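You operate a simulated robot arm through the tools that you are given. There is no shell and no other tool. Be economical: measure what you need, move in short steps, check, and stop when the job is done.

You are at the controls of a simulated robot arm. One attempt, no reset.

## Task
Once the lamp is green, unhook the check box and switch the tester off.
Fine: plug on the ledge, clip on the park post, probe in the ledge cup; leave the guard open and the counters as they are.

It is judged by the outcome, as a careful person would: the job done as asked, and still so three seconds after it is handed in. It fails if anything else is knocked over, pushed out of place, dropped, spilled or broken.

## Robot
A 7-joint arm with a two-finger parallel gripper, fixed in place. Base frame: the origin is at the foot of the arm, x ahead of it, y to its left, z up. Lengths are in mm, angles in rad, forces in N, time in s.
With the tool pointing down near the work surface it reaches from about 280 to 520 mm from the base axis. Its first joint turns from -1.152 to 1.152 rad. Payload 1.57 kg.
The TCP is the grasp point between the finger pads, 30 mm short of the fingertips. In the tool frame z runs along the fingers and y along their closing line. The gripper opens to 110 mm. The fingers are 24 mm wide and 12 mm thick; the gripper's body (48 by 112 mm) begins 78 mm behind the TCP.
Orientation is that of the tool frame in the base frame, as a unit quaternion [x, y, z, w]. With the fingers straight down and closing along the base's y, the tool's x points along the base's -x, its y along +y and its z along -z.

## Interface
- The arm moves only by the tool drive_tool. Its arguments are lists of equal length, an entry for each row: "slide": the shift along the base's x, y, z in units of 150 mm (1.0 is 150 mm), a list of three; "rotation": the turn, a rotation vector about the base's x, y, z in units of 90 degrees (1.0 is 90 degrees), a list of three. In form: {"slide": [[x, y, z], ...], "rotation": [[rx, ry, rz], ...]}. A call has 1 to 8 rows; each row is the pose to reach, as a shift and turn from the pose commanded when the call began. "claw" is the opening, from 0 (shut) to 1 (fully open), set as the call begins (left out, the last holds). A call with a number of a shift or a turn outside -1 to 1 is refused whole. Rows are played at 5 a second. More than 50 mm and 0.15 rad between two rows, or a gripper value outside its range, and nothing of the call is played. A pose out of reach is approached as far as the arm can. The call stops where the force on the tool passes 60 N (or 10 N more than at its start, if that is more) or the arm is blocked; 0.2 s more then pass. The fingers move at their own pace (about 108 mm/s each) and stop on an object; they squeeze with about 22 N. The grip force told is the motor's: it shows also when the fingers shut on nothing. Time passes only in rows, and 0.2 s behind the last, so rows that repeat a pose let the fingers close. It gives the time, the measured TCP pose, the force on the tool (base axes), the opening and the grip force at its end, in the units of the frame above (readings bear some noise), with the torque about the TCP (base axes, N m) and any sound that the robot's microphone picked up.
- Cameras (640 x 400 px; columns grow to the right, rows downward): "scene" is fixed at [157.3, -385.7, 1404.2]; the picture's right is [0.84, -0.55, 0.00], its down [-0.33, -0.50, -0.80] and it looks along [0.44, 0.67, -0.60] (base axes); focal length 268 px, centre (320, 200). "wrist" rides on the gripper at [70, 16, -141] in the tool frame; the picture's right is [-0.23, 0.97, 0.00], its down [-0.86, -0.20, -0.48] and it looks along [-0.47, -0.11, 0.88] (tool axes); focal length 222 px, centre (320, 200). There is no depth. A picture from a camera that has moved, and an enlarged one, comes with that camera's place and axes in the base frame and with its lens.
- grab_frame(camera): a new picture of that camera. It takes no simulated time.
- enlarge(camera, box): a new picture of the part [left, top, right, bottom] of that camera's present view, enlarged. It takes no simulated time.
- job_done(): hands the job in; it is judged then, once.

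Work in short steps. Places have to be worked out from the pictures, the camera data and where the tool is seen: move nearer, look again, correct. Check each grasp and each placing, and mend what went wrong. You have 120 turns and 76 pictures in all, those below and enlarged ones among them. Open the gripper and draw the arm clear of the work before you hand the job in, unless the task says otherwise; then end with one line.

The tools are called after "Request:" as a command line: name --argument value ..., lists and objects as JSON in quotes. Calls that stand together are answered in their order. drive_tool: Moves the arm, as the interface text tells. Its arguments: {"type":"object","properties":{"slide":{"type":"array","items":{"type":"array","items":{"type":"number"}}},"rotation":{"type":"array","items":{"type":"array","items":{"type":"number"}}},"claw":{"type":"number"}},"required":["slide","rotation"]} The other tools are called the same way: grab_frame (camera) takes a picture; enlarge (camera, box) takes an enlarged picture of a part of a camera's view; job_done () hands the job in.

At the start:

```text
time: 0.0
position: [318.0, 132.9, 1145.7]
ee_rot: [0.0, 1.0, 0.0, -0.001]
force: [0.5, 0.3, 0.3]
torque: [0.02, -0.02, 0.0]
finger_gap: 109.9
finger_force: 0.1
```

scene: 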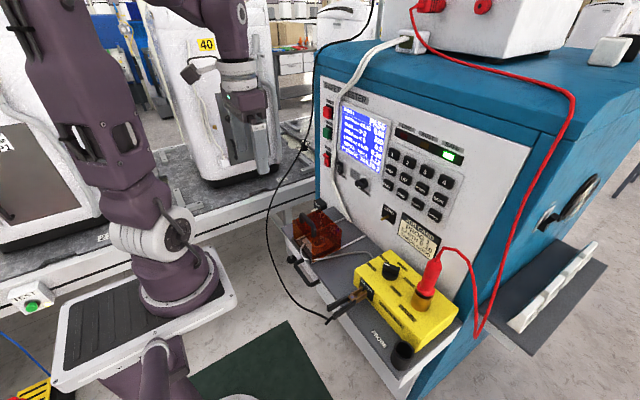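
wrist: 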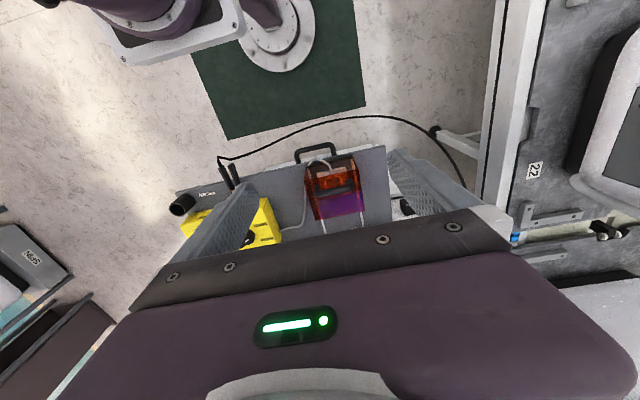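

The scene shows a tester with a panel, a ledge carrying a yellow check box with a red probe in it, a clip, and an orange guard. I'll enlarge the panel and the ledge first.

Request:
enlarge --camera "scene" --box '[310, 80, 480, 186]'

Request:
enlarge --camera "scene" --box '[260, 190, 480, 328]'

Request:
enlarge --camera "scene" --box '[320, 250, 480, 390]'

Request:
enlarge --camera "wrist" --box '[150, 110, 450, 270]'

```text
3.76 times, centred on (395, 133) of scene
camera zoom: at [157.3, -385.7, 1404.2], right [0.84, -0.55, 0.0], down [-0.33, -0.5, -0.8], along [0.44, 0.67, -0.6], focal length 1007 px, centre (38, 452)
```

zoom: 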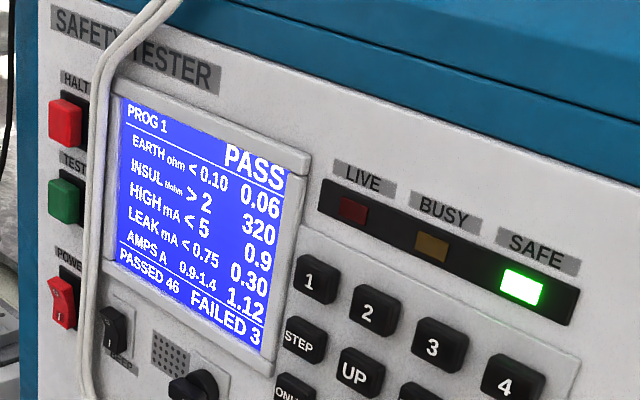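

```text
2.90 times, centred on (370, 259) of scene
camera zoom: at [157.3, -385.7, 1404.2], right [0.84, -0.55, 0.0], down [-0.33, -0.5, -0.8], along [0.44, 0.67, -0.6], focal length 775 px, centre (175, 29)
```

zoom: 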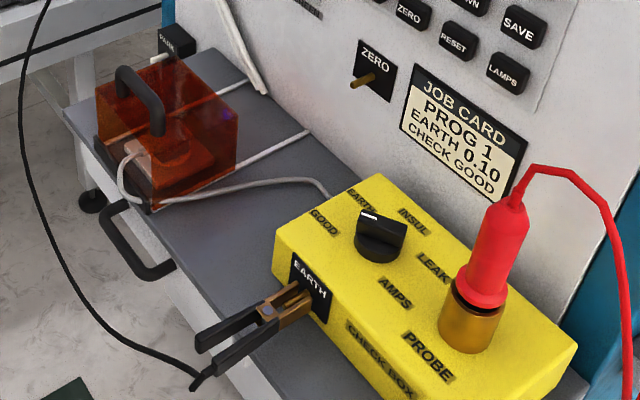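

```text
2.86 times, centred on (400, 320) of scene
camera zoom: at [157.3, -385.7, 1404.2], right [0.84, -0.55, 0.0], down [-0.33, -0.5, -0.8], along [0.44, 0.67, -0.6], focal length 764 px, centre (91, -143)
```

zoom: 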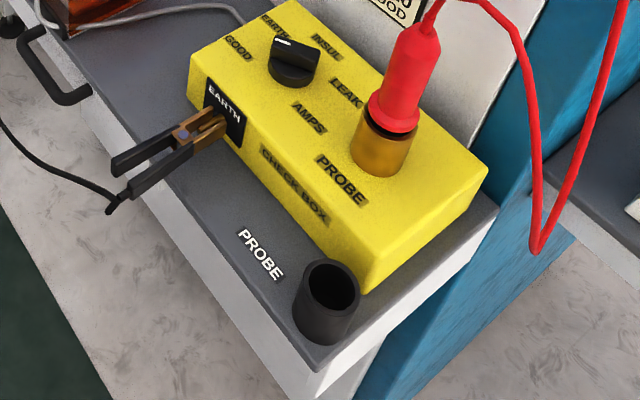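

```text
2.13 times, centred on (300, 190) of wrist
camera zoom: at [248.2, 149.5, 1286.9], right [0.23, 0.97, 0.0], down [0.86, -0.2, 0.48], along [0.47, -0.11, -0.88], focal length 474 px, centre (363, 221)
```

zoom: 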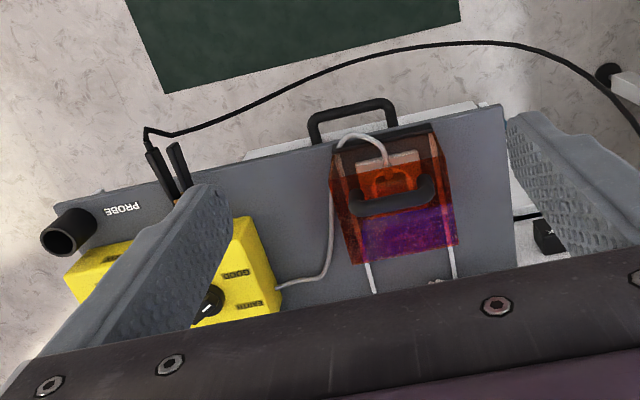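

The SAFE lamp is green and the display shows PASS, so unhooking can begin. Triangulating puts the guard handle near (452,133,882). I'll move down and forward above it, staying clear, for a closer look.

Request:
drive_tool --slide '[[0.1, 0.02, -0.25], [0.2, 0.04, -0.5], [0.3, 0.05, -0.75], [0.4, 0.07, -1.0]]' --rotation '[[0, 0, 0], [0, 0, 0], [0, 0, 0], [0, 0, 0]]'

Request:
grab_frame --camera "wrist"

Request:
grab_frame --camera "scene"

```text
time: 1.0
position: [379.2, 143.4, 997.5]
ee_rot: [0.001, 1.0, 0.0, 0.0]
force: [0.0, 0.4, 0.1]
torque: [-0.03, 0.01, -0.04]
finger_gap: 110.0
finger_force: 0.1
```

```text
69 pictures are left
camera wrist: at [309.0, 161.9, 1138.8], right [0.23, 0.97, 0.0], down [0.85, -0.2, 0.48], along [0.47, -0.11, -0.88], focal length 222 px, centre (320, 200)
```

wrist: 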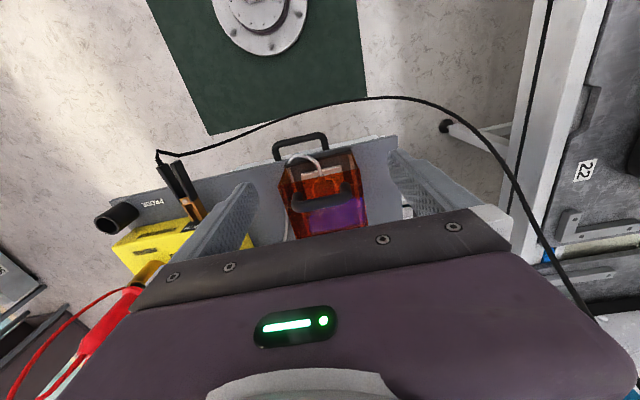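

```text
68 pictures are left
```

scene: 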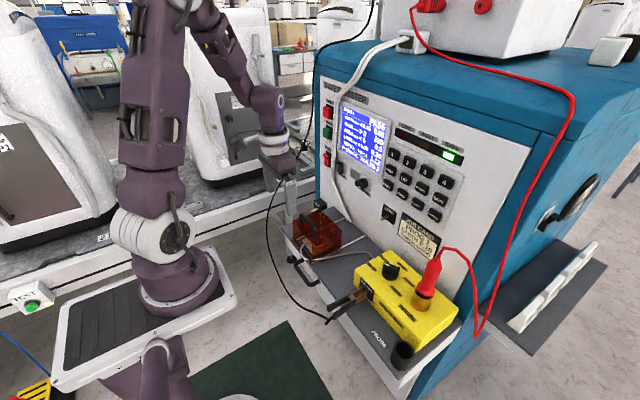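

The ledge front edge works out parallel to y at x≈419, with the ledge top at z≈757 and the guard handle at about (456,134,882). I'll enlarge the guard and the box to understand how each mechanism works.

Request:
enlarge --camera "wrist" --box '[250, 120, 410, 250]'

Request:
enlarge --camera "wrist" --box '[80, 140, 270, 290]'

Request:
enlarge --camera "scene" --box '[280, 190, 360, 270]'

Request:
enlarge --camera "scene" --box '[310, 80, 390, 200]'

```text
3.08 times, centred on (330, 185) of wrist
camera zoom: at [309.0, 161.9, 1138.8], right [0.23, 0.97, 0.0], down [0.85, -0.2, 0.48], along [0.47, -0.11, -0.88], focal length 684 px, centre (289, 246)
```

zoom: 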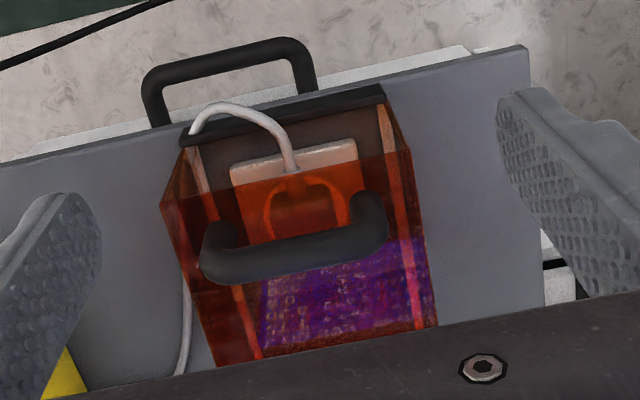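

```text
2.67 times, centred on (175, 215) of wrist
camera zoom: at [309.0, 161.9, 1138.8], right [0.23, 0.97, 0.0], down [0.85, -0.2, 0.48], along [0.47, -0.11, -0.88], focal length 592 px, centre (707, 160)
```

zoom: 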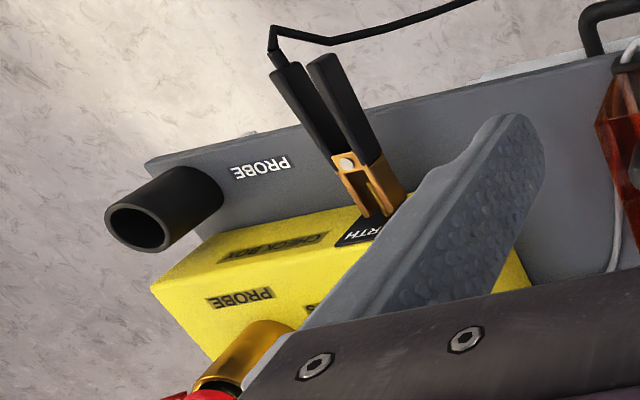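

```text
5.00 times, centred on (320, 230) of scene
camera zoom: at [157.3, -385.7, 1404.2], right [0.84, -0.55, 0.0], down [-0.33, -0.5, -0.8], along [0.44, 0.67, -0.6], focal length 1337 px, centre (320, 50)
```

zoom: 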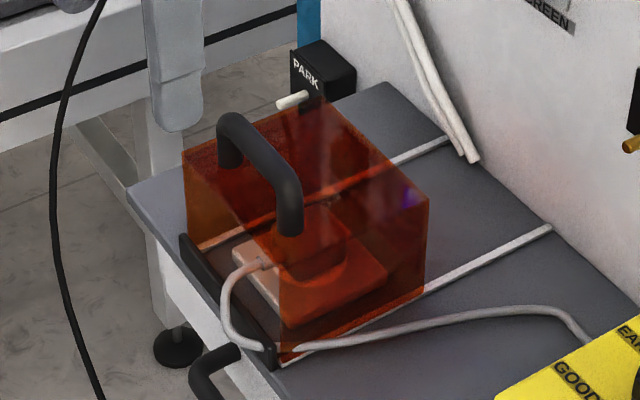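

```text
3.33 times, centred on (350, 140) of scene
camera zoom: at [157.3, -385.7, 1404.2], right [0.84, -0.55, 0.0], down [-0.33, -0.5, -0.8], along [0.44, 0.67, -0.6], focal length 892 px, centre (220, 400)
```

zoom: 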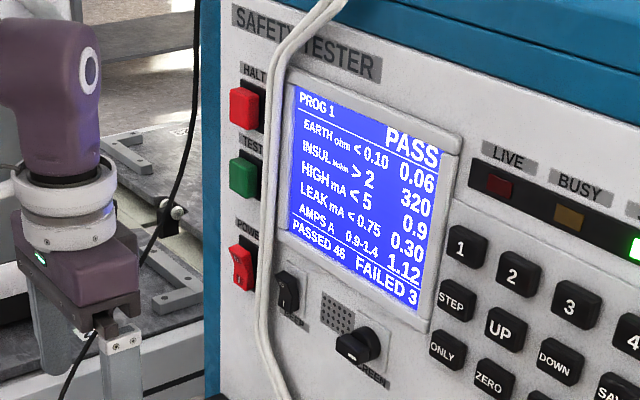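

The guard sits on rails running in +x, and its handle bar lies along y. The guard spans x≈440 to 545 and the rails reach the panel at x≈651, so it should slide about 100 mm toward the panel. I'll shut the fingers and come down just behind the handle bar, in front of the ledge.

Request:
drive_tool --slide '[[0.0, -0.03, -0.2], [0.03, -0.06, -0.45], [0.04, -0.06, -0.69], [0.04, -0.06, -0.69]]' --rotation '[[0, 0, 0], [0, 0, 0], [0, 0, 0], [0, 0, 0]]' --claw 0

Request:
grab_frame --camera "wrist"

Request:
enlarge --camera "scene" --box '[240, 150, 400, 270]'

```text
time: 2.0
position: [383.8, 134.3, 892.3]
ee_rot: [0.0, 1.0, 0.0, 0.0]
force: [0.6, -0.2, 0.6]
torque: [-0.01, 0.01, -0.01]
finger_gap: 0.0
finger_force: 21.2
```

```text
63 pictures are left
camera wrist: at [314.1, 152.3, 1035.5], right [0.23, 0.97, 0.0], down [0.85, -0.2, 0.48], along [0.47, -0.11, -0.88], focal length 222 px, centre (320, 200)
```

wrist: 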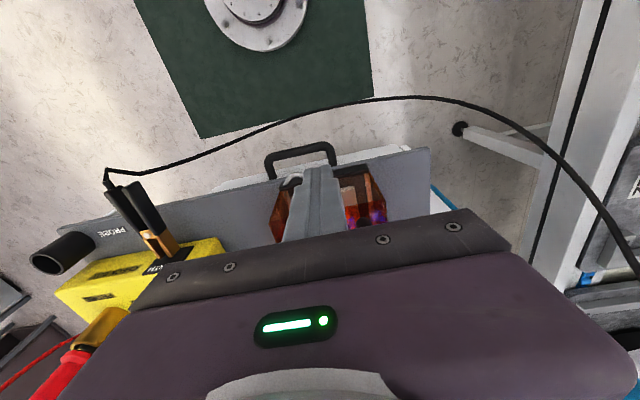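

```text
3.33 times, centred on (320, 210) of scene
camera zoom: at [157.3, -385.7, 1404.2], right [0.84, -0.55, 0.0], down [-0.33, -0.5, -0.8], along [0.44, 0.67, -0.6], focal length 892 px, centre (320, 167)
```

zoom: 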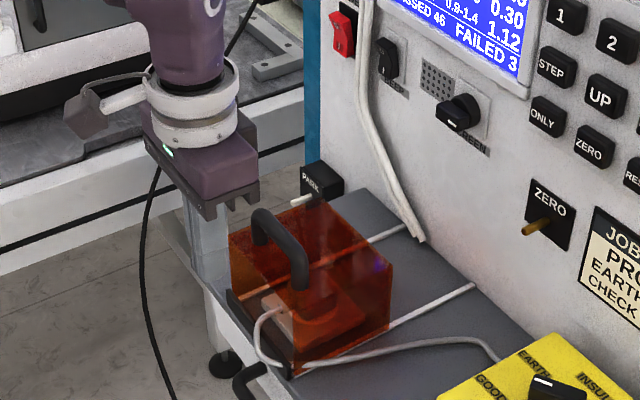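

The shut fingertips are behind the handle with tips at z≈862. I'll push in +x in short steps and watch the force for contact.

Request:
drive_tool --slide '[[0.1, 0, 0], [0.2, 0, 0], [0.3, 0, 0], [0.4, 0, 0], [0.5, 0, 0]]' --rotation '[[0, 0, 0], [0, 0, 0], [0, 0, 0], [0, 0, 0], [0, 0, 0]]'

Request:
enlarge --camera "scene" --box '[240, 150, 400, 270]'

```text
time: 3.2
position: [458.4, 133.9, 891.7]
ee_rot: [0.001, 1.0, 0.0, 0.0]
force: [-0.3, -0.2, 0.1]
torque: [0.0, 0.03, 0.01]
finger_gap: 0.0
finger_force: 21.1
```

```text
3.33 times, centred on (320, 210) of scene
camera zoom: at [157.3, -385.7, 1404.2], right [0.84, -0.55, 0.0], down [-0.33, -0.5, -0.8], along [0.44, 0.67, -0.6], focal length 892 px, centre (320, 167)
```

zoom: 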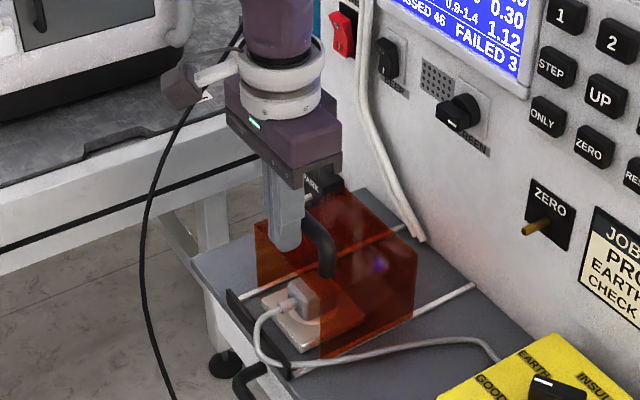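

The guard slides easily and the plug is coming into view. I'll keep pushing.

Request:
drive_tool --slide '[[0.1, 0, 0], [0.2, 0, 0], [0.3, 0, 0], [0.4, 0, 0], [0.5, 0, 0]]' --rotation '[[0, 0, 0], [0, 0, 0], [0, 0, 0], [0, 0, 0], [0, 0, 0]]'

Request:
enlarge --camera "scene" --box '[240, 150, 400, 270]'

```text
time: 4.4
position: [535.4, 132.4, 890.5]
ee_rot: [-0.001, 1.0, 0.001, 0.0]
force: [0.9, -0.9, 0.5]
torque: [-0.01, 0.02, 0.01]
finger_gap: 0.0
finger_force: 21.5
```

```text
3.33 times, centred on (320, 210) of scene
camera zoom: at [157.3, -385.7, 1404.2], right [0.84, -0.55, 0.0], down [-0.33, -0.5, -0.8], along [0.44, 0.67, -0.6], focal length 892 px, centre (320, 167)
```

zoom: 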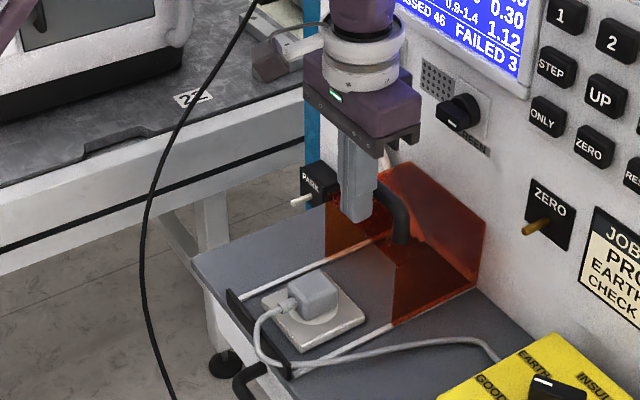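

The guard is almost at the rail ends. I'll give one small final push to find the stop, then back away.

Request:
drive_tool --slide '[[0.04, 0, 0], [0.08, 0, 0]]' --rotation '[[0, 0, 0], [0, 0, 0]]'

```text
time: 5.0
position: [540.1, 133.6, 891.0]
ee_rot: [0.0, 1.0, -0.002, -0.007]
force: [-43.7, -4.2, 14.7]
torque: [-0.07, 0.25, -0.06]
finger_gap: 0.1
finger_force: 20.9
```

The guard is against its stop. I'll back off, rise and open the gripper to view the plug from above.

Request:
drive_tool --slide '[[-0.15, 0, 0], [-0.4, 0, 0.1], [-0.6, 0, 0.3], [-0.65, 0, 0.3]]' --rotation '[[0, 0, 0], [0, 0, 0], [0, 0, 0], [0, 0, 0]]'

Request:
drive_tool --slide '[[0, 0, 0], [0, 0, 0], [0, 0, 0]]' --rotation '[[0, 0, 0], [0, 0, 0], [0, 0, 0]]' --claw 1

Request:
grab_frame --camera "wrist"

Request:
enlarge --camera "scene" --box '[280, 180, 380, 270]'

```text
time: 6.0
position: [448.3, 132.8, 935.2]
ee_rot: [0.0, 1.0, 0.0, 0.001]
force: [-1.1, -0.4, -0.4]
torque: [0.02, -0.01, 0.02]
finger_gap: 0.3
finger_force: 21.0
```

```text
time: 6.8
position: [449.0, 133.9, 935.0]
ee_rot: [0.0, 1.0, -0.001, 0.0]
force: [-0.1, 0.1, 0.2]
torque: [0.01, -0.01, 0.02]
finger_gap: 110.2
finger_force: 0.1
```

```text
59 pictures are left
camera wrist: at [379.0, 150.2, 1076.9], right [0.23, 0.97, 0.0], down [0.86, -0.2, 0.48], along [0.47, -0.11, -0.88], focal length 222 px, centre (320, 200)
```

wrist: 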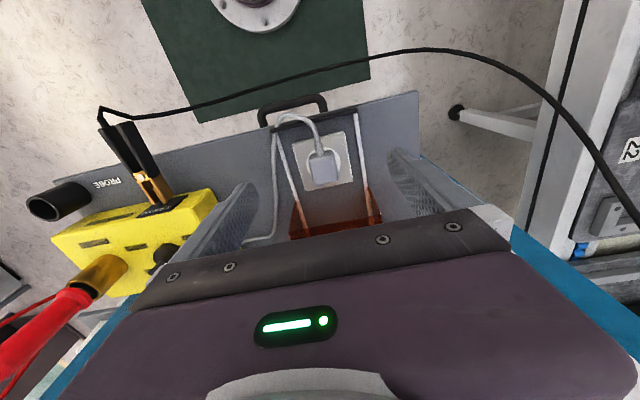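

```text
4.44 times, centred on (330, 225) of scene
camera zoom: at [157.3, -385.7, 1404.2], right [0.84, -0.55, 0.0], down [-0.33, -0.5, -0.8], along [0.44, 0.67, -0.6], focal length 1189 px, centre (276, 89)
```

zoom: 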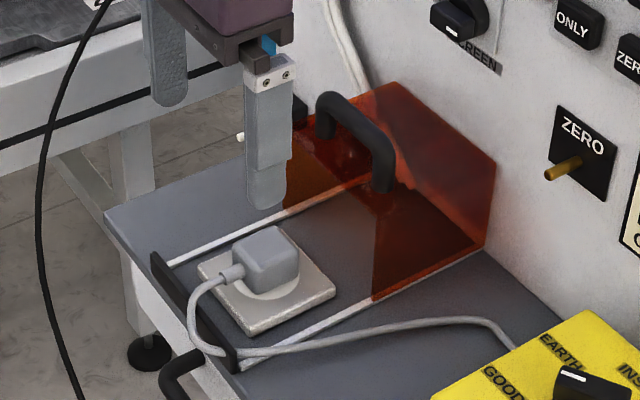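

Triangulation puts the plug body near (485,131,787) on a socket plate. I'll centre over it and descend to z≈850 with the gripper open, then check.

Request:
drive_tool --slide '[[0.12, -0.015, -0.2], [0.24, -0.015, -0.4], [0.24, -0.015, -0.55], [0.24, -0.015, -0.6]]' --rotation '[[0, 0, 0], [0, 0, 0], [0, 0, 0], [0, 0, 0]]'

Request:
grab_frame --camera "wrist"

Request:
enlarge --camera "scene" --box '[280, 180, 380, 270]'

```text
time: 7.8
position: [485.6, 131.5, 845.4]
ee_rot: [0.0, 1.0, 0.0, 0.001]
force: [-0.2, -0.2, 0.4]
torque: [-0.03, 0.0, -0.03]
finger_gap: 110.2
finger_force: 0.0
```

```text
57 pictures are left
camera wrist: at [414.8, 149.1, 988.5], right [0.23, 0.97, 0.0], down [0.85, -0.2, 0.48], along [0.47, -0.11, -0.88], focal length 222 px, centre (320, 200)
```

wrist: 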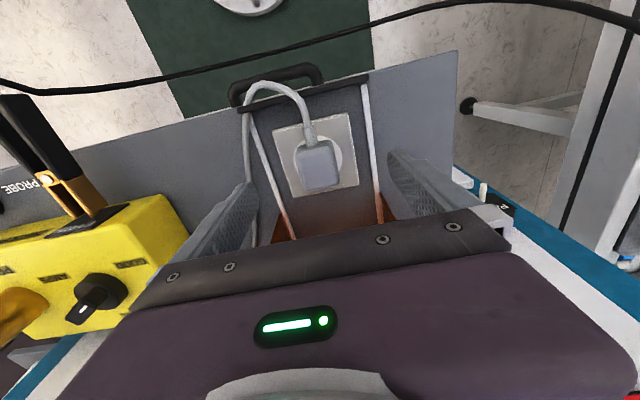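

```text
4.44 times, centred on (330, 225) of scene
camera zoom: at [157.3, -385.7, 1404.2], right [0.84, -0.55, 0.0], down [-0.33, -0.5, -0.8], along [0.44, 0.67, -0.6], focal length 1189 px, centre (276, 89)
```

zoom: 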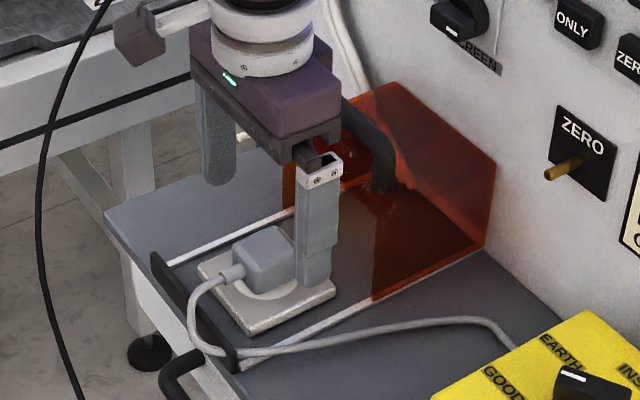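

The plug is centred at about (482,132), 35 to 40 mm wide along y, matching the TCP. I'll descend to TCP z≈807 so the tips stay above the plate, then close.

Request:
drive_tool --slide '[[-0.01, 0.0, -0.13], [-0.01, 0.0, -0.255], [-0.01, 0, -0.255]]' --rotation '[[0, 0, 0], [0, 0, 0], [0, 0, 0]]'

Request:
drive_tool --slide '[[0, 0, 0], [0, 0, 0], [0, 0, 0], [0, 0, 0]]' --rotation '[[0, 0, 0], [0, 0, 0], [0, 0, 0], [0, 0, 0]]' --claw 0

Request:
enlarge --camera "scene" --box '[280, 180, 380, 270]'

```text
time: 8.6
position: [484.4, 129.7, 808.3]
ee_rot: [0.0, 1.0, 0.0, 0.001]
force: [0.1, -0.9, -0.1]
torque: [0.0, 0.02, 0.01]
finger_gap: 109.6
finger_force: 0.2
```

```text
time: 9.6
position: [484.1, 131.2, 808.7]
ee_rot: [0.0, 1.0, 0.0, -0.001]
force: [0.2, -3.9, -0.7]
torque: [-0.08, -0.03, 0.02]
finger_gap: 35.4
finger_force: 22.6
```

```text
4.44 times, centred on (330, 225) of scene
camera zoom: at [157.3, -385.7, 1404.1], right [0.84, -0.55, 0.0], down [-0.33, -0.5, -0.8], along [0.44, 0.67, -0.6], focal length 1189 px, centre (276, 89)
```

zoom: 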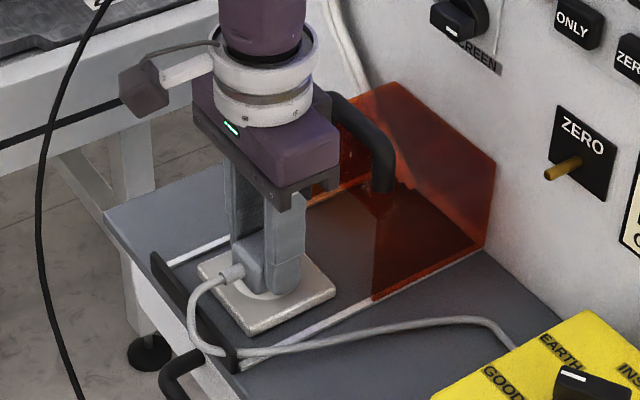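

The plug is gripped at a 35 mm gap. I'll lift it straight up in small steps.

Request:
drive_tool --slide '[[0, 0, 0.05], [0, 0, 0.1], [0, 0, 0.2], [0, 0, 0.3]]' --rotation '[[0, 0, 0], [0, 0, 0], [0, 0, 0], [0, 0, 0]]'

Request:
enlarge --camera "scene" --box '[280, 180, 380, 270]'

Request:
grab_frame --camera "wrist"

```text
time: 10.6
position: [483.7, 131.0, 854.2]
ee_rot: [0.0, 1.0, 0.0, 0.0]
force: [0.5, -0.2, -1.0]
torque: [-0.02, 0.0, -0.01]
finger_gap: 35.3
finger_force: 22.5
heard: snap
```

```text
4.44 times, centred on (330, 225) of scene
camera zoom: at [157.3, -385.7, 1404.2], right [0.84, -0.55, 0.0], down [-0.33, -0.5, -0.8], along [0.44, 0.67, -0.6], focal length 1189 px, centre (276, 89)
```

zoom: 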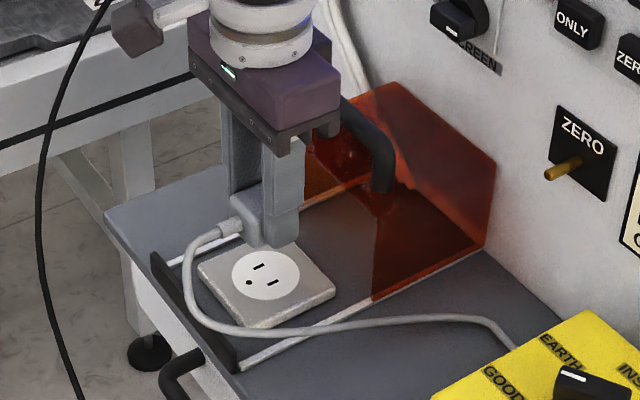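

```text
53 pictures are left
camera wrist: at [413.5, 148.4, 995.8], right [0.23, 0.97, 0.0], down [0.86, -0.2, 0.48], along [0.47, -0.11, -0.88], focal length 222 px, centre (320, 200)
```

wrist: 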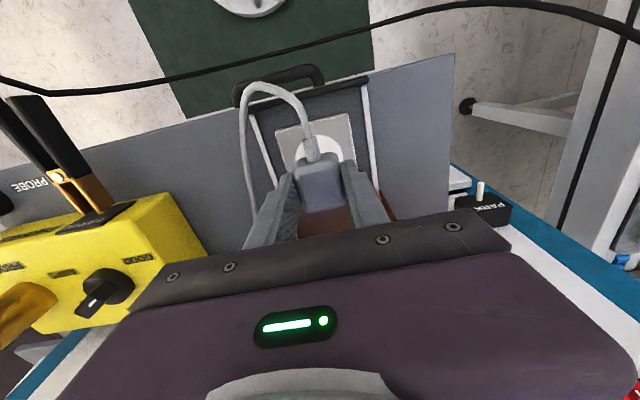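

The plug is out of the socket; it snapped free. I'll carry it along −y to the clear ledge spot at y≈35, then lower it.

Request:
drive_tool --slide '[[0, -0.2, 0.03], [0, -0.42, 0.03], [0, -0.64, 0.03], [0, -0.64, -0.1], [0, -0.64, -0.2]]' --rotation '[[0, 0, 0], [0, 0, 0], [0, 0, 0], [0, 0, 0], [0, 0, 0]]'

Request:
enlarge --camera "scene" --box '[290, 190, 420, 290]'

Request:
grab_frame --camera "wrist"

```text
time: 11.8
position: [484.9, 35.5, 823.9]
ee_rot: [0.0, 1.0, 0.0, 0.0]
force: [0.7, 0.1, -0.9]
torque: [-0.04, 0.0, 0.02]
finger_gap: 35.2
finger_force: 21.7
```

```text
4.00 times, centred on (355, 240) of scene
camera zoom: at [157.3, -385.7, 1404.2], right [0.84, -0.55, 0.0], down [-0.33, -0.5, -0.8], along [0.44, 0.67, -0.6], focal length 1070 px, centre (180, 40)
```

zoom: 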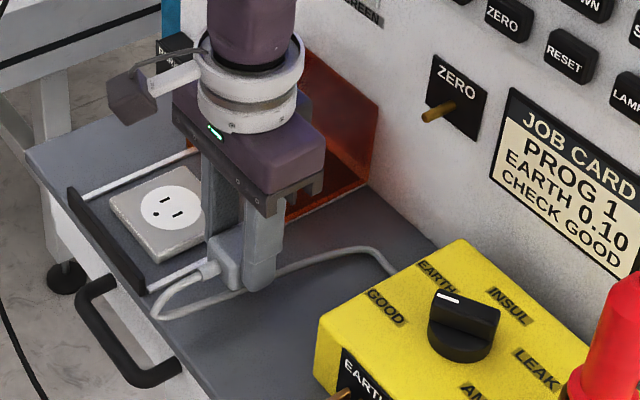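

```text
51 pictures are left
camera wrist: at [414.0, 53.0, 966.6], right [0.23, 0.97, 0.0], down [0.85, -0.2, 0.48], along [0.47, -0.11, -0.88], focal length 222 px, centre (320, 200)
```

wrist: 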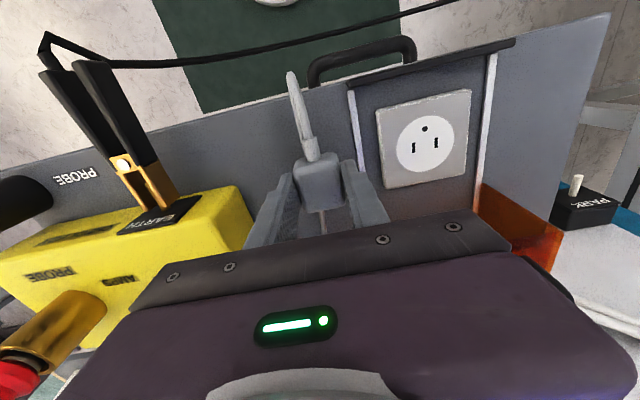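

The plug is over a clear patch. I'll lower it gently until I feel contact.

Request:
drive_tool --slide '[[0, 0, -0.03], [0, 0, -0.06], [0, 0, -0.09]]' --rotation '[[0, 0, 0], [0, 0, 0], [0, 0, 0]]'

```text
time: 12.6
position: [483.9, 35.7, 810.2]
ee_rot: [0.0, 1.0, -0.001, 0.0]
force: [0.2, 0.1, -0.2]
torque: [0.03, 0.0, -0.02]
finger_gap: 35.2
finger_force: 22.1
```

Request:
drive_tool --slide '[[0, 0, -0.02], [0, 0, -0.04], [0, 0, -0.06]]' --rotation '[[0, 0, 0], [0, 0, 0], [0, 0, 0]]'

Request:
enlarge --camera "scene" --box '[310, 220, 380, 280]'

```text
time: 13.4
position: [482.5, 35.4, 799.1]
ee_rot: [0.0, 1.0, 0.0, 0.0]
force: [1.0, 0.3, -0.4]
torque: [0.02, -0.02, -0.03]
finger_gap: 34.9
finger_force: 21.8
```

```text
6.67 times, centred on (345, 250) of scene
camera zoom: at [157.3, -385.7, 1404.2], right [0.84, -0.55, 0.0], down [-0.33, -0.5, -0.8], along [0.44, 0.67, -0.6], focal length 1783 px, centre (153, -133)
```

zoom: 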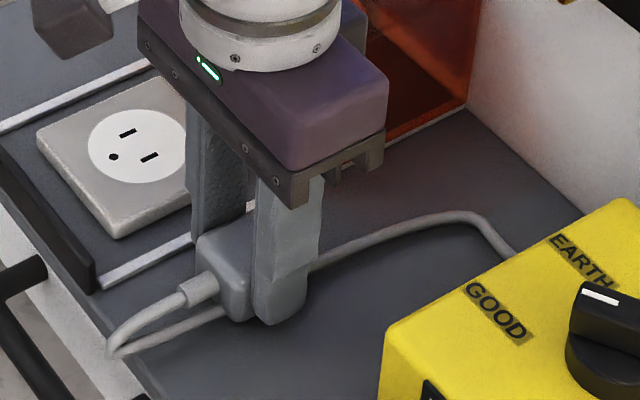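

There's still no contact with tips at 769. I'll lower further in fine steps.

Request:
drive_tool --slide '[[0, 0, -0.02], [0, 0, -0.035], [0, 0, -0.05]]' --rotation '[[0, 0, 0], [0, 0, 0], [0, 0, 0]]'

```text
time: 14.2
position: [483.0, 34.4, 792.2]
ee_rot: [0.0, 1.0, -0.001, 0.001]
force: [-3.7, -1.0, 20.2]
torque: [-0.03, 0.03, 0.01]
finger_gap: 35.6
finger_force: 22.2
```

Contact at about 20 N upward: the plug is on the ledge. I'll release with a moderate opening and then lift clear.

Request:
drive_tool --slide '[[0, 0, 0.01], [0, 0, 0.01], [0, 0, 0.01]]' --rotation '[[0, 0, 0], [0, 0, 0], [0, 0, 0]]' --claw 0.55

Request:
drive_tool --slide '[[0, 0, 0.15], [0, 0, 0.4], [0, 0, 0.7], [0, 0, 1.0]]' --rotation '[[0, 0, 0], [0, 0, 0], [0, 0, 0], [0, 0, 0]]'

Request:
grab_frame --camera "scene"

Request:
grab_frame --camera "wrist"

```text
time: 15.0
position: [482.9, 35.6, 793.5]
ee_rot: [-0.001, 1.0, 0.0, -0.001]
force: [0.3, -0.3, -0.5]
torque: [0.0, 0.05, 0.0]
finger_gap: 60.3
finger_force: 0.1
```

```text
time: 16.0
position: [481.7, 35.5, 944.6]
ee_rot: [0.0, 1.0, 0.0, -0.001]
force: [0.0, -0.4, -0.2]
torque: [0.0, -0.03, 0.0]
finger_gap: 60.8
finger_force: 0.1
```

```text
49 pictures are left
```

scene: 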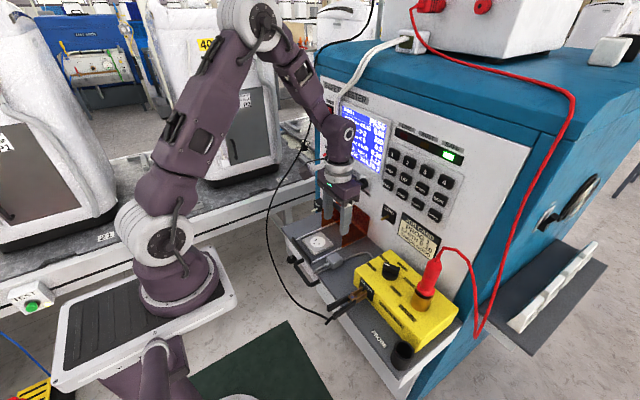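

```text
48 pictures are left
camera wrist: at [412.6, 52.7, 1087.3], right [0.23, 0.97, 0.0], down [0.86, -0.2, 0.48], along [0.47, -0.11, -0.88], focal length 222 px, centre (320, 200)
```

wrist: 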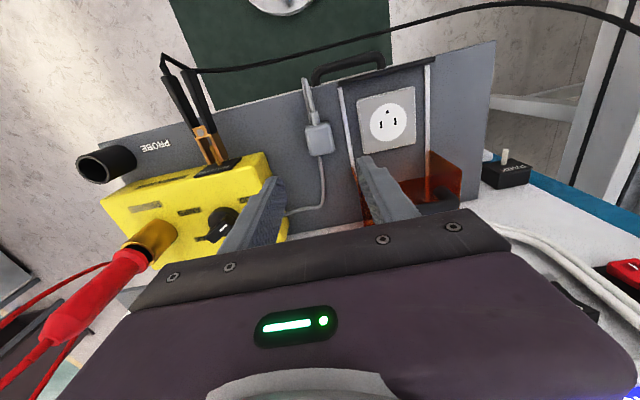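

The plug rests on the ledge. Next are the probe and clip; I'll raise and move toward the box for a view.

Request:
drive_tool --slide '[[-0.15, -0.1, 0.2], [-0.3, -0.3, 0.4], [-0.45, -0.5, 0.6], [-0.55, -0.75, 0.7], [-0.55, -1.0, 0.7]]' --rotation '[[0, 0, 0], [0, 0, 0], [0, 0, 0], [0, 0, 0], [0, 0, 0]]' --claw 1

Request:
grab_frame --camera "wrist"

Request:
enlarge --camera "scene" --box '[320, 230, 480, 390]'

```text
time: 17.2
position: [398.6, -115.5, 1050.3]
ee_rot: [0.001, 1.0, 0.0, 0.0]
force: [0.1, 0.0, 0.8]
torque: [0.0, -0.02, -0.01]
finger_gap: 110.0
finger_force: 0.0
```

```text
47 pictures are left
camera wrist: at [329.9, -98.5, 1191.6], right [0.23, 0.97, 0.0], down [0.86, -0.2, 0.48], along [0.47, -0.11, -0.88], focal length 222 px, centre (320, 200)
```

wrist: 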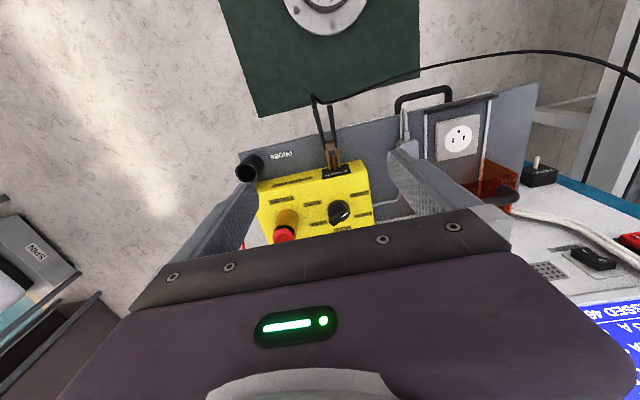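

```text
2.50 times, centred on (400, 310) of scene
camera zoom: at [157.3, -385.6, 1404.2], right [0.84, -0.54, 0.0], down [-0.33, -0.5, -0.8], along [0.44, 0.67, -0.6], focal length 669 px, centre (120, -75)
```

zoom: 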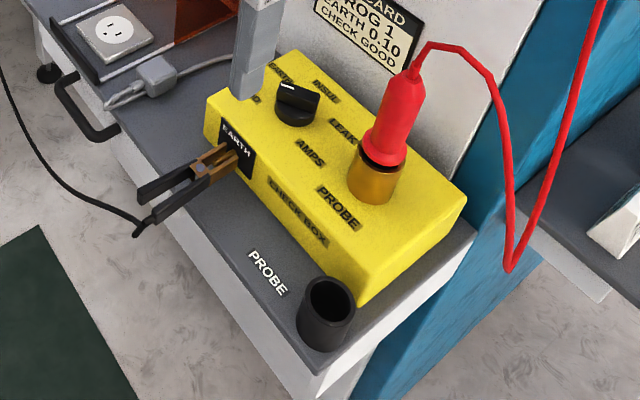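

Cup rim triangulates to about (445,−265,815). I'll enlarge the wrist view to get the probe and clip positions.

Request:
enlarge --camera "wrist" --box '[220, 80, 420, 260]'

```text
2.22 times, centred on (320, 170) of wrist
camera zoom: at [329.9, -98.5, 1191.6], right [0.23, 0.97, 0.0], down [0.86, -0.2, 0.48], along [0.47, -0.11, -0.88], focal length 494 px, centre (320, 267)
```

zoom: 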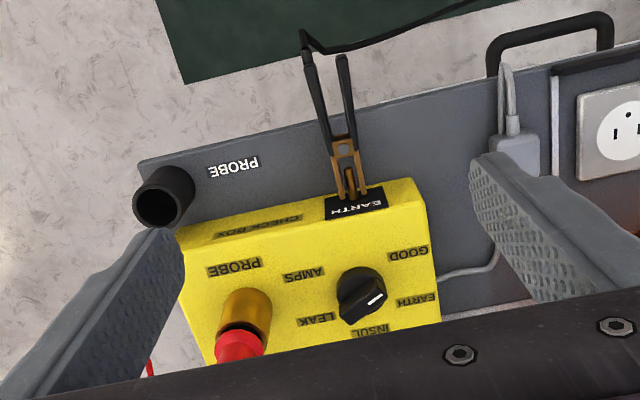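

Brass socket top is at about (549,−217,862), with the red handle vertical above it to z≈985 and its cord leaving toward the panel. I'll tilt the tool forward about 1 rad to reach it from the front, staying well back first.

Request:
drive_tool --slide '[[-0.05, -0.1, 0], [-0.1, -0.2, 0], [-0.1, -0.3, 0], [-0.1, -0.4, 0], [-0.1, -0.5, 0], [-0.1, -0.6, 0], [-0.1, -0.676, 0]]' --rotation '[[0, -0.091, 0], [0, -0.182, 0], [0, -0.273, 0], [0, -0.364, 0], [0, -0.455, 0], [0, -0.546, 0], [0, -0.637, 0]]'

Request:
grab_frame --camera "wrist"

Request:
grab_frame --camera "scene"

```text
time: 18.8
position: [384.5, -215.4, 1050.0]
ee_rot: [0.002, 0.877, -0.002, 0.481]
force: [-0.6, -0.2, -0.3]
torque: [0.03, 0.04, 0.0]
finger_gap: 110.0
finger_force: 0.1
```

```text
44 pictures are left
camera wrist: at [228.1, -198.2, 1067.9], right [0.12, 0.97, 0.19], down [0.06, -0.2, 0.98], along [0.99, -0.11, -0.08], focal length 222 px, centre (320, 200)
```

wrist: 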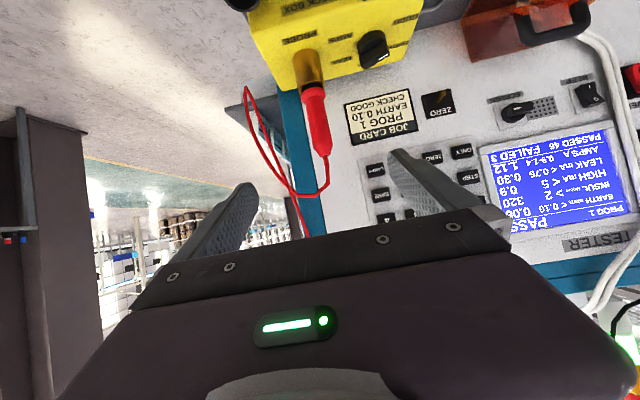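

```text
43 pictures are left
```

scene: 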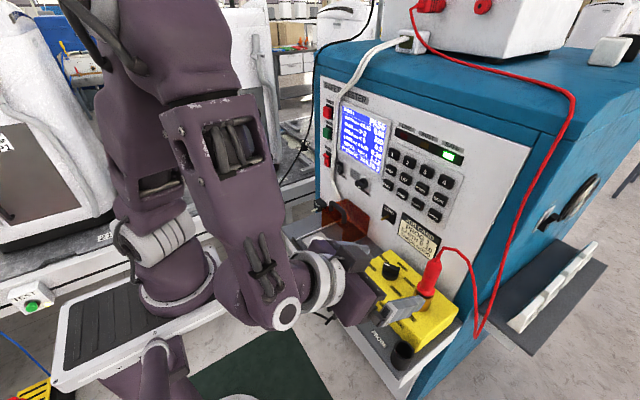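

The tilted pose works, and from this view the handle runs z≈872 to 979 at (549,−216). I'll approach along the tool axis to a pre-grasp with the opening narrowed to about 77 mm.

Request:
drive_tool --slide '[[0.18, 0, -0.17], [0.36, 0, -0.34], [0.54, 0, -0.5]]' --rotation '[[0, 0, 0], [0, 0, 0], [0, 0, 0]]' --claw 0.7

Request:
grab_frame --camera "wrist"

Request:
enlarge --camera "scene" --box '[340, 210, 500, 350]'

```text
time: 19.6
position: [466.6, -215.1, 975.0]
ee_rot: [-0.001, 0.878, 0.0, 0.479]
force: [-0.1, 0.4, -0.5]
torque: [-0.01, 0.03, -0.01]
finger_gap: 77.2
finger_force: 0.0
```

```text
42 pictures are left
camera wrist: at [309.9, -198.0, 993.3], right [0.12, 0.97, 0.19], down [0.06, -0.2, 0.98], along [0.99, -0.11, -0.08], focal length 222 px, centre (320, 200)
```

wrist: 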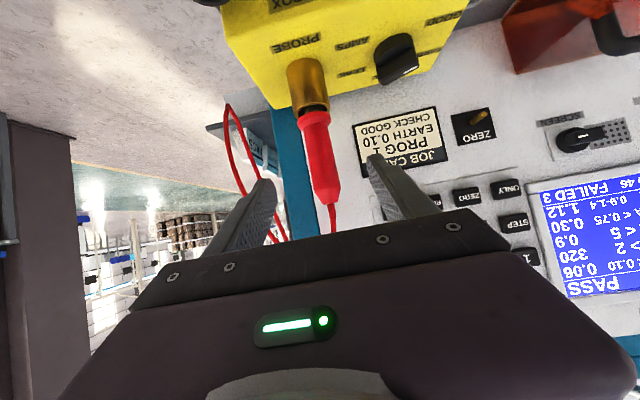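

```text
2.86 times, centred on (420, 280) of scene
camera zoom: at [157.3, -385.7, 1404.2], right [0.84, -0.55, 0.0], down [-0.33, -0.5, -0.8], along [0.44, 0.67, -0.6], focal length 764 px, centre (34, -29)
```

zoom: 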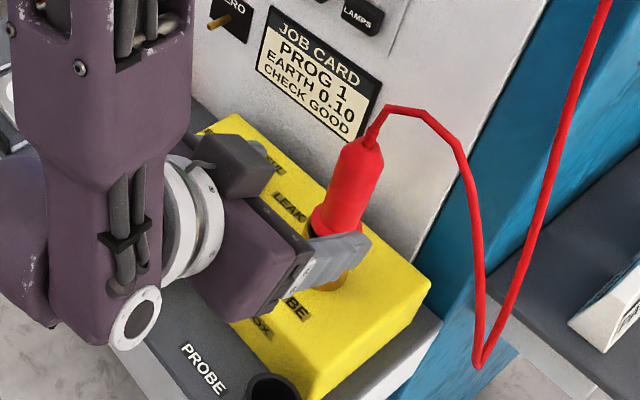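

The handle is centred at y≈−212. I'll advance along the tool axis to (549,−212,922) and close.

Request:
drive_tool --slide '[[0.18, 0.02, -0.12], [0.37, 0.02, -0.24], [0.55, 0.02, -0.353], [0.55, 0.02, -0.353]]' --rotation '[[0, 0, 0], [0, 0, 0], [0, 0, 0], [0, 0, 0]]'

Request:
drive_tool --slide '[[0, 0, 0], [0, 0, 0], [0, 0, 0]]' --rotation '[[0, 0, 0], [0, 0, 0], [0, 0, 0]]' --claw 0

Request:
grab_frame --camera "wrist"

Request:
enlarge --camera "scene" --box '[340, 210, 500, 350]'

```text
time: 20.6
position: [551.1, -210.1, 923.4]
ee_rot: [0.0, 0.878, 0.0, 0.479]
force: [0.8, 0.9, -0.1]
torque: [0.01, -0.01, 0.01]
finger_gap: 77.2
finger_force: 0.0
```

```text
time: 21.4
position: [549.5, -212.2, 925.3]
ee_rot: [0.0, 0.877, 0.0, 0.48]
force: [0.4, -1.1, 1.4]
torque: [0.08, -0.01, 0.04]
finger_gap: 27.7
finger_force: 22.4
```

```text
40 pictures are left
camera wrist: at [393.0, -194.7, 943.5], right [0.12, 0.97, 0.19], down [0.06, -0.2, 0.98], along [0.99, -0.11, -0.08], focal length 222 px, centre (320, 200)
```

wrist: 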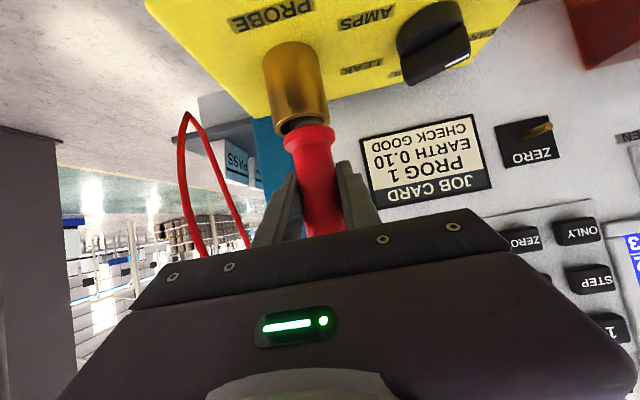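

```text
2.86 times, centred on (420, 280) of scene
camera zoom: at [157.3, -385.7, 1404.2], right [0.84, -0.55, 0.0], down [-0.33, -0.5, -0.8], along [0.44, 0.67, -0.6], focal length 764 px, centre (34, -29)
```

zoom: 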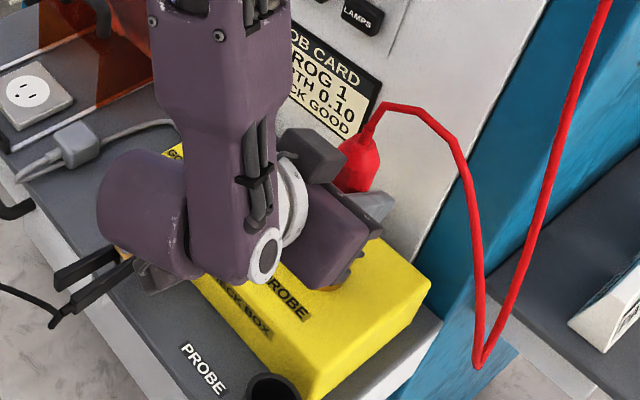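

The handle is gripped at a 28 mm gap. I'll lift straight up slowly to draw it from the socket.

Request:
drive_tool --slide '[[0, 0, 0.05], [0, 0, 0.1], [0, 0, 0.2], [0, 0, 0.3], [0, 0, 0.4]]' --rotation '[[0, 0, 0], [0, 0, 0], [0, 0, 0], [0, 0, 0], [0, 0, 0]]'

Request:
grab_frame --camera "wrist"

Request:
enlarge --camera "scene" --box '[320, 190, 500, 350]'

```text
time: 22.6
position: [549.3, -212.4, 982.5]
ee_rot: [-0.001, 0.878, 0.002, 0.479]
force: [0.1, -0.9, -0.9]
torque: [0.01, -0.01, 0.02]
finger_gap: 27.7
finger_force: 22.2
```

```text
38 pictures are left
camera wrist: at [392.5, -194.9, 1000.8], right [0.12, 0.97, 0.19], down [0.06, -0.2, 0.98], along [0.99, -0.11, -0.08], focal length 222 px, centre (320, 200)
```

wrist: 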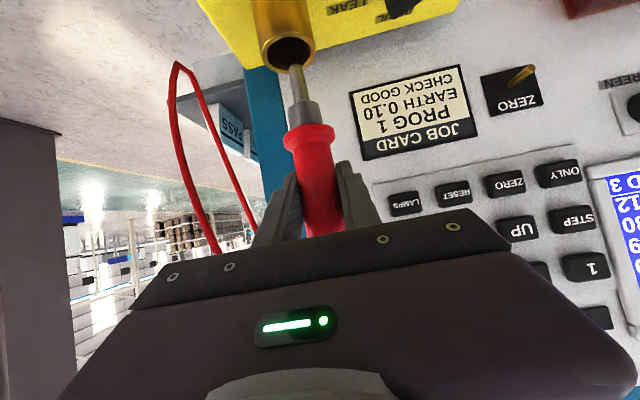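

```text
2.50 times, centred on (410, 270) of scene
camera zoom: at [157.3, -385.7, 1404.2], right [0.84, -0.55, 0.0], down [-0.33, -0.5, -0.8], along [0.44, 0.67, -0.6], focal length 669 px, centre (95, 25)
```

zoom: 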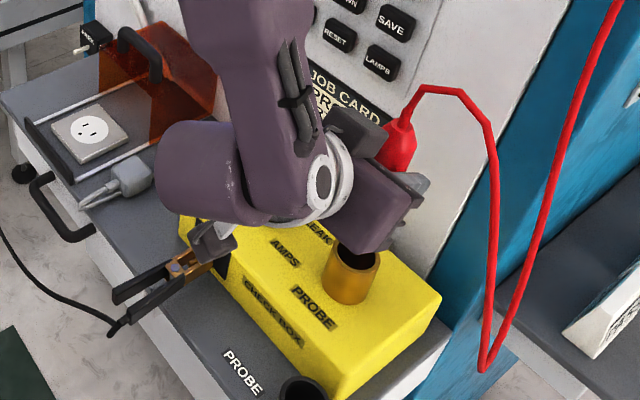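

The probe is out, with its tip about 95 mm below the TCP and the socket clear. I'll carry it over to above the cup at about (445,−265), tip still above the rim.

Request:
drive_tool --slide '[[0, 0, 0.1], [-0.23, -0.12, 0.1], [-0.46, -0.24, 0.1], [-0.693, -0.353, 0.1], [-0.693, -0.353, -0.1], [-0.693, -0.353, -0.15]]' --rotation '[[0, 0, 0], [0, 0, 0], [0, 0, 0], [0, 0, 0], [0, 0, 0], [0, 0, 0]]'

Request:
grab_frame --camera "wrist"

Request:
enlarge --camera "scene" --box '[340, 230, 480, 390]'

```text
time: 24.0
position: [445.6, -265.6, 959.1]
ee_rot: [-0.001, 0.877, 0.0, 0.481]
force: [0.0, -0.1, -1.2]
torque: [-0.01, -0.03, 0.0]
finger_gap: 28.0
finger_force: 22.0
```

```text
36 pictures are left
camera wrist: at [287.9, -248.3, 977.5], right [0.12, 0.97, 0.19], down [0.06, -0.2, 0.98], along [0.99, -0.11, -0.08], focal length 222 px, centre (320, 200)
```

wrist: 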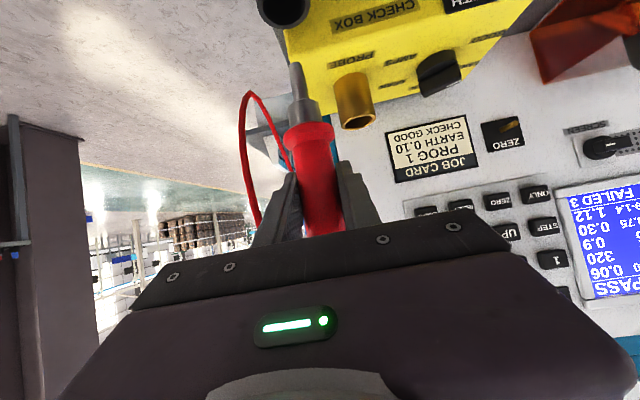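

```text
2.50 times, centred on (410, 310) of scene
camera zoom: at [157.3, -385.7, 1404.2], right [0.84, -0.55, 0.0], down [-0.33, -0.5, -0.8], along [0.44, 0.67, -0.6], focal length 669 px, centre (95, -75)
```

zoom: 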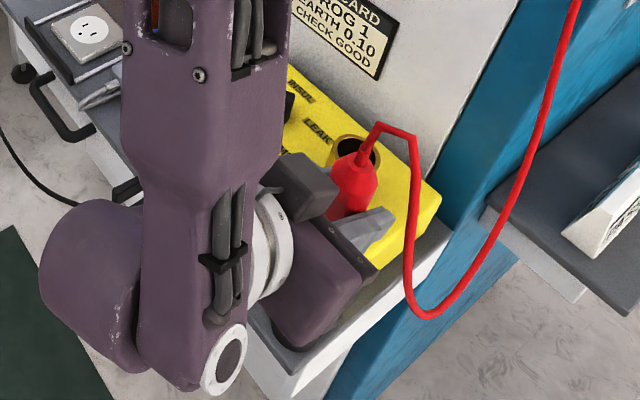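

The cup estimate from this view, (446,−264) at the rim, agrees with the tip at (446,−264,864). I'll lower 30 mm so the tip stays above the rim, then check alignment.

Request:
drive_tool --slide '[[0, 0, -0.1], [0, 0, -0.2]]' --rotation '[[0, 0, 0], [0, 0, 0]]'

Request:
enlarge --camera "wrist" --box '[220, 0, 400, 130]'

Request:
enlarge --camera "scene" --box '[340, 230, 480, 390]'

```text
time: 24.6
position: [444.3, -265.0, 928.3]
ee_rot: [0.0, 0.878, 0.0, 0.479]
force: [0.0, -1.3, -0.8]
torque: [0.02, 0.01, -0.02]
finger_gap: 28.1
finger_force: 22.0
```

```text
3.08 times, centred on (310, 65) of wrist
camera zoom: at [287.8, -248.7, 947.2], right [0.12, 0.97, 0.19], down [0.06, -0.2, 0.98], along [0.99, -0.11, -0.08], focal length 684 px, centre (351, 615)
```

zoom: 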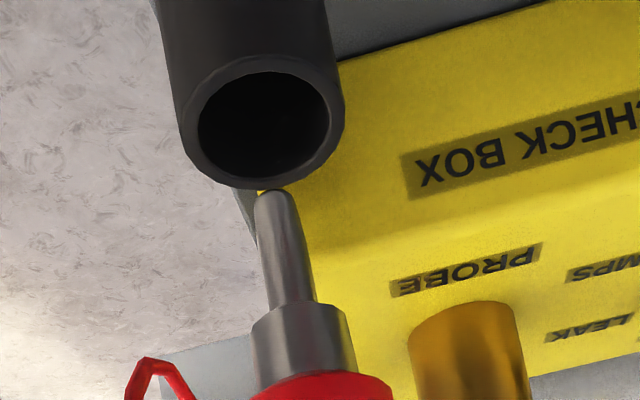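

```text
2.50 times, centred on (410, 310) of scene
camera zoom: at [157.3, -385.7, 1404.2], right [0.84, -0.55, 0.0], down [-0.33, -0.5, -0.8], along [0.44, 0.67, -0.6], focal length 669 px, centre (95, -75)
```

zoom: 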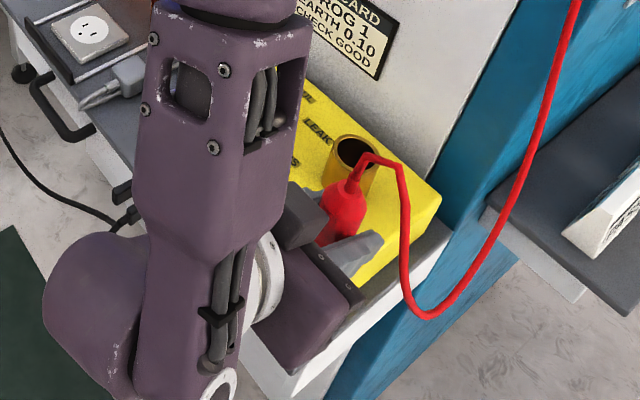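

Cup and tip agree: rim at (444,−264,812), inner diameter about 32 mm, and the tip lines up in y. I'll lower gently into the cup.

Request:
drive_tool --slide '[[0, 0, -0.07], [0, 0, -0.14], [0, 0, -0.21], [0, 0, -0.28]]' --rotation '[[0, 0, 0], [0, 0, 0], [0, 0, 0], [0, 0, 0]]'

Request:
enlarge --camera "wrist" --box '[220, 0, 400, 130]'

```text
time: 25.6
position: [444.9, -265.7, 887.1]
ee_rot: [-0.001, 0.877, 0.001, 0.48]
force: [0.3, 0.1, -1.8]
torque: [-0.03, -0.02, 0.01]
finger_gap: 27.9
finger_force: 22.2
```

```text
3.08 times, centred on (310, 65) of wrist
camera zoom: at [288.5, -248.6, 905.2], right [0.12, 0.97, 0.19], down [0.06, -0.2, 0.98], along [0.99, -0.11, -0.08], focal length 684 px, centre (351, 615)
```

zoom: 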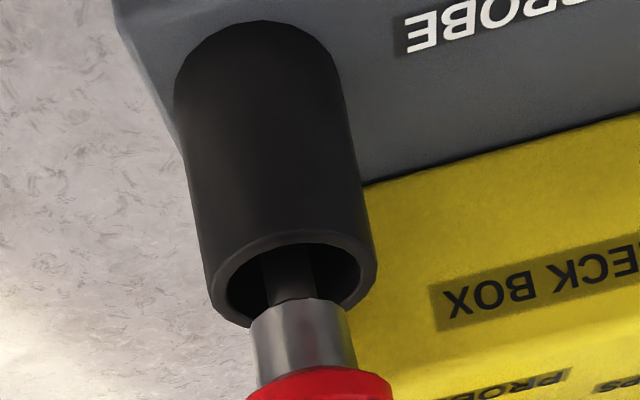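

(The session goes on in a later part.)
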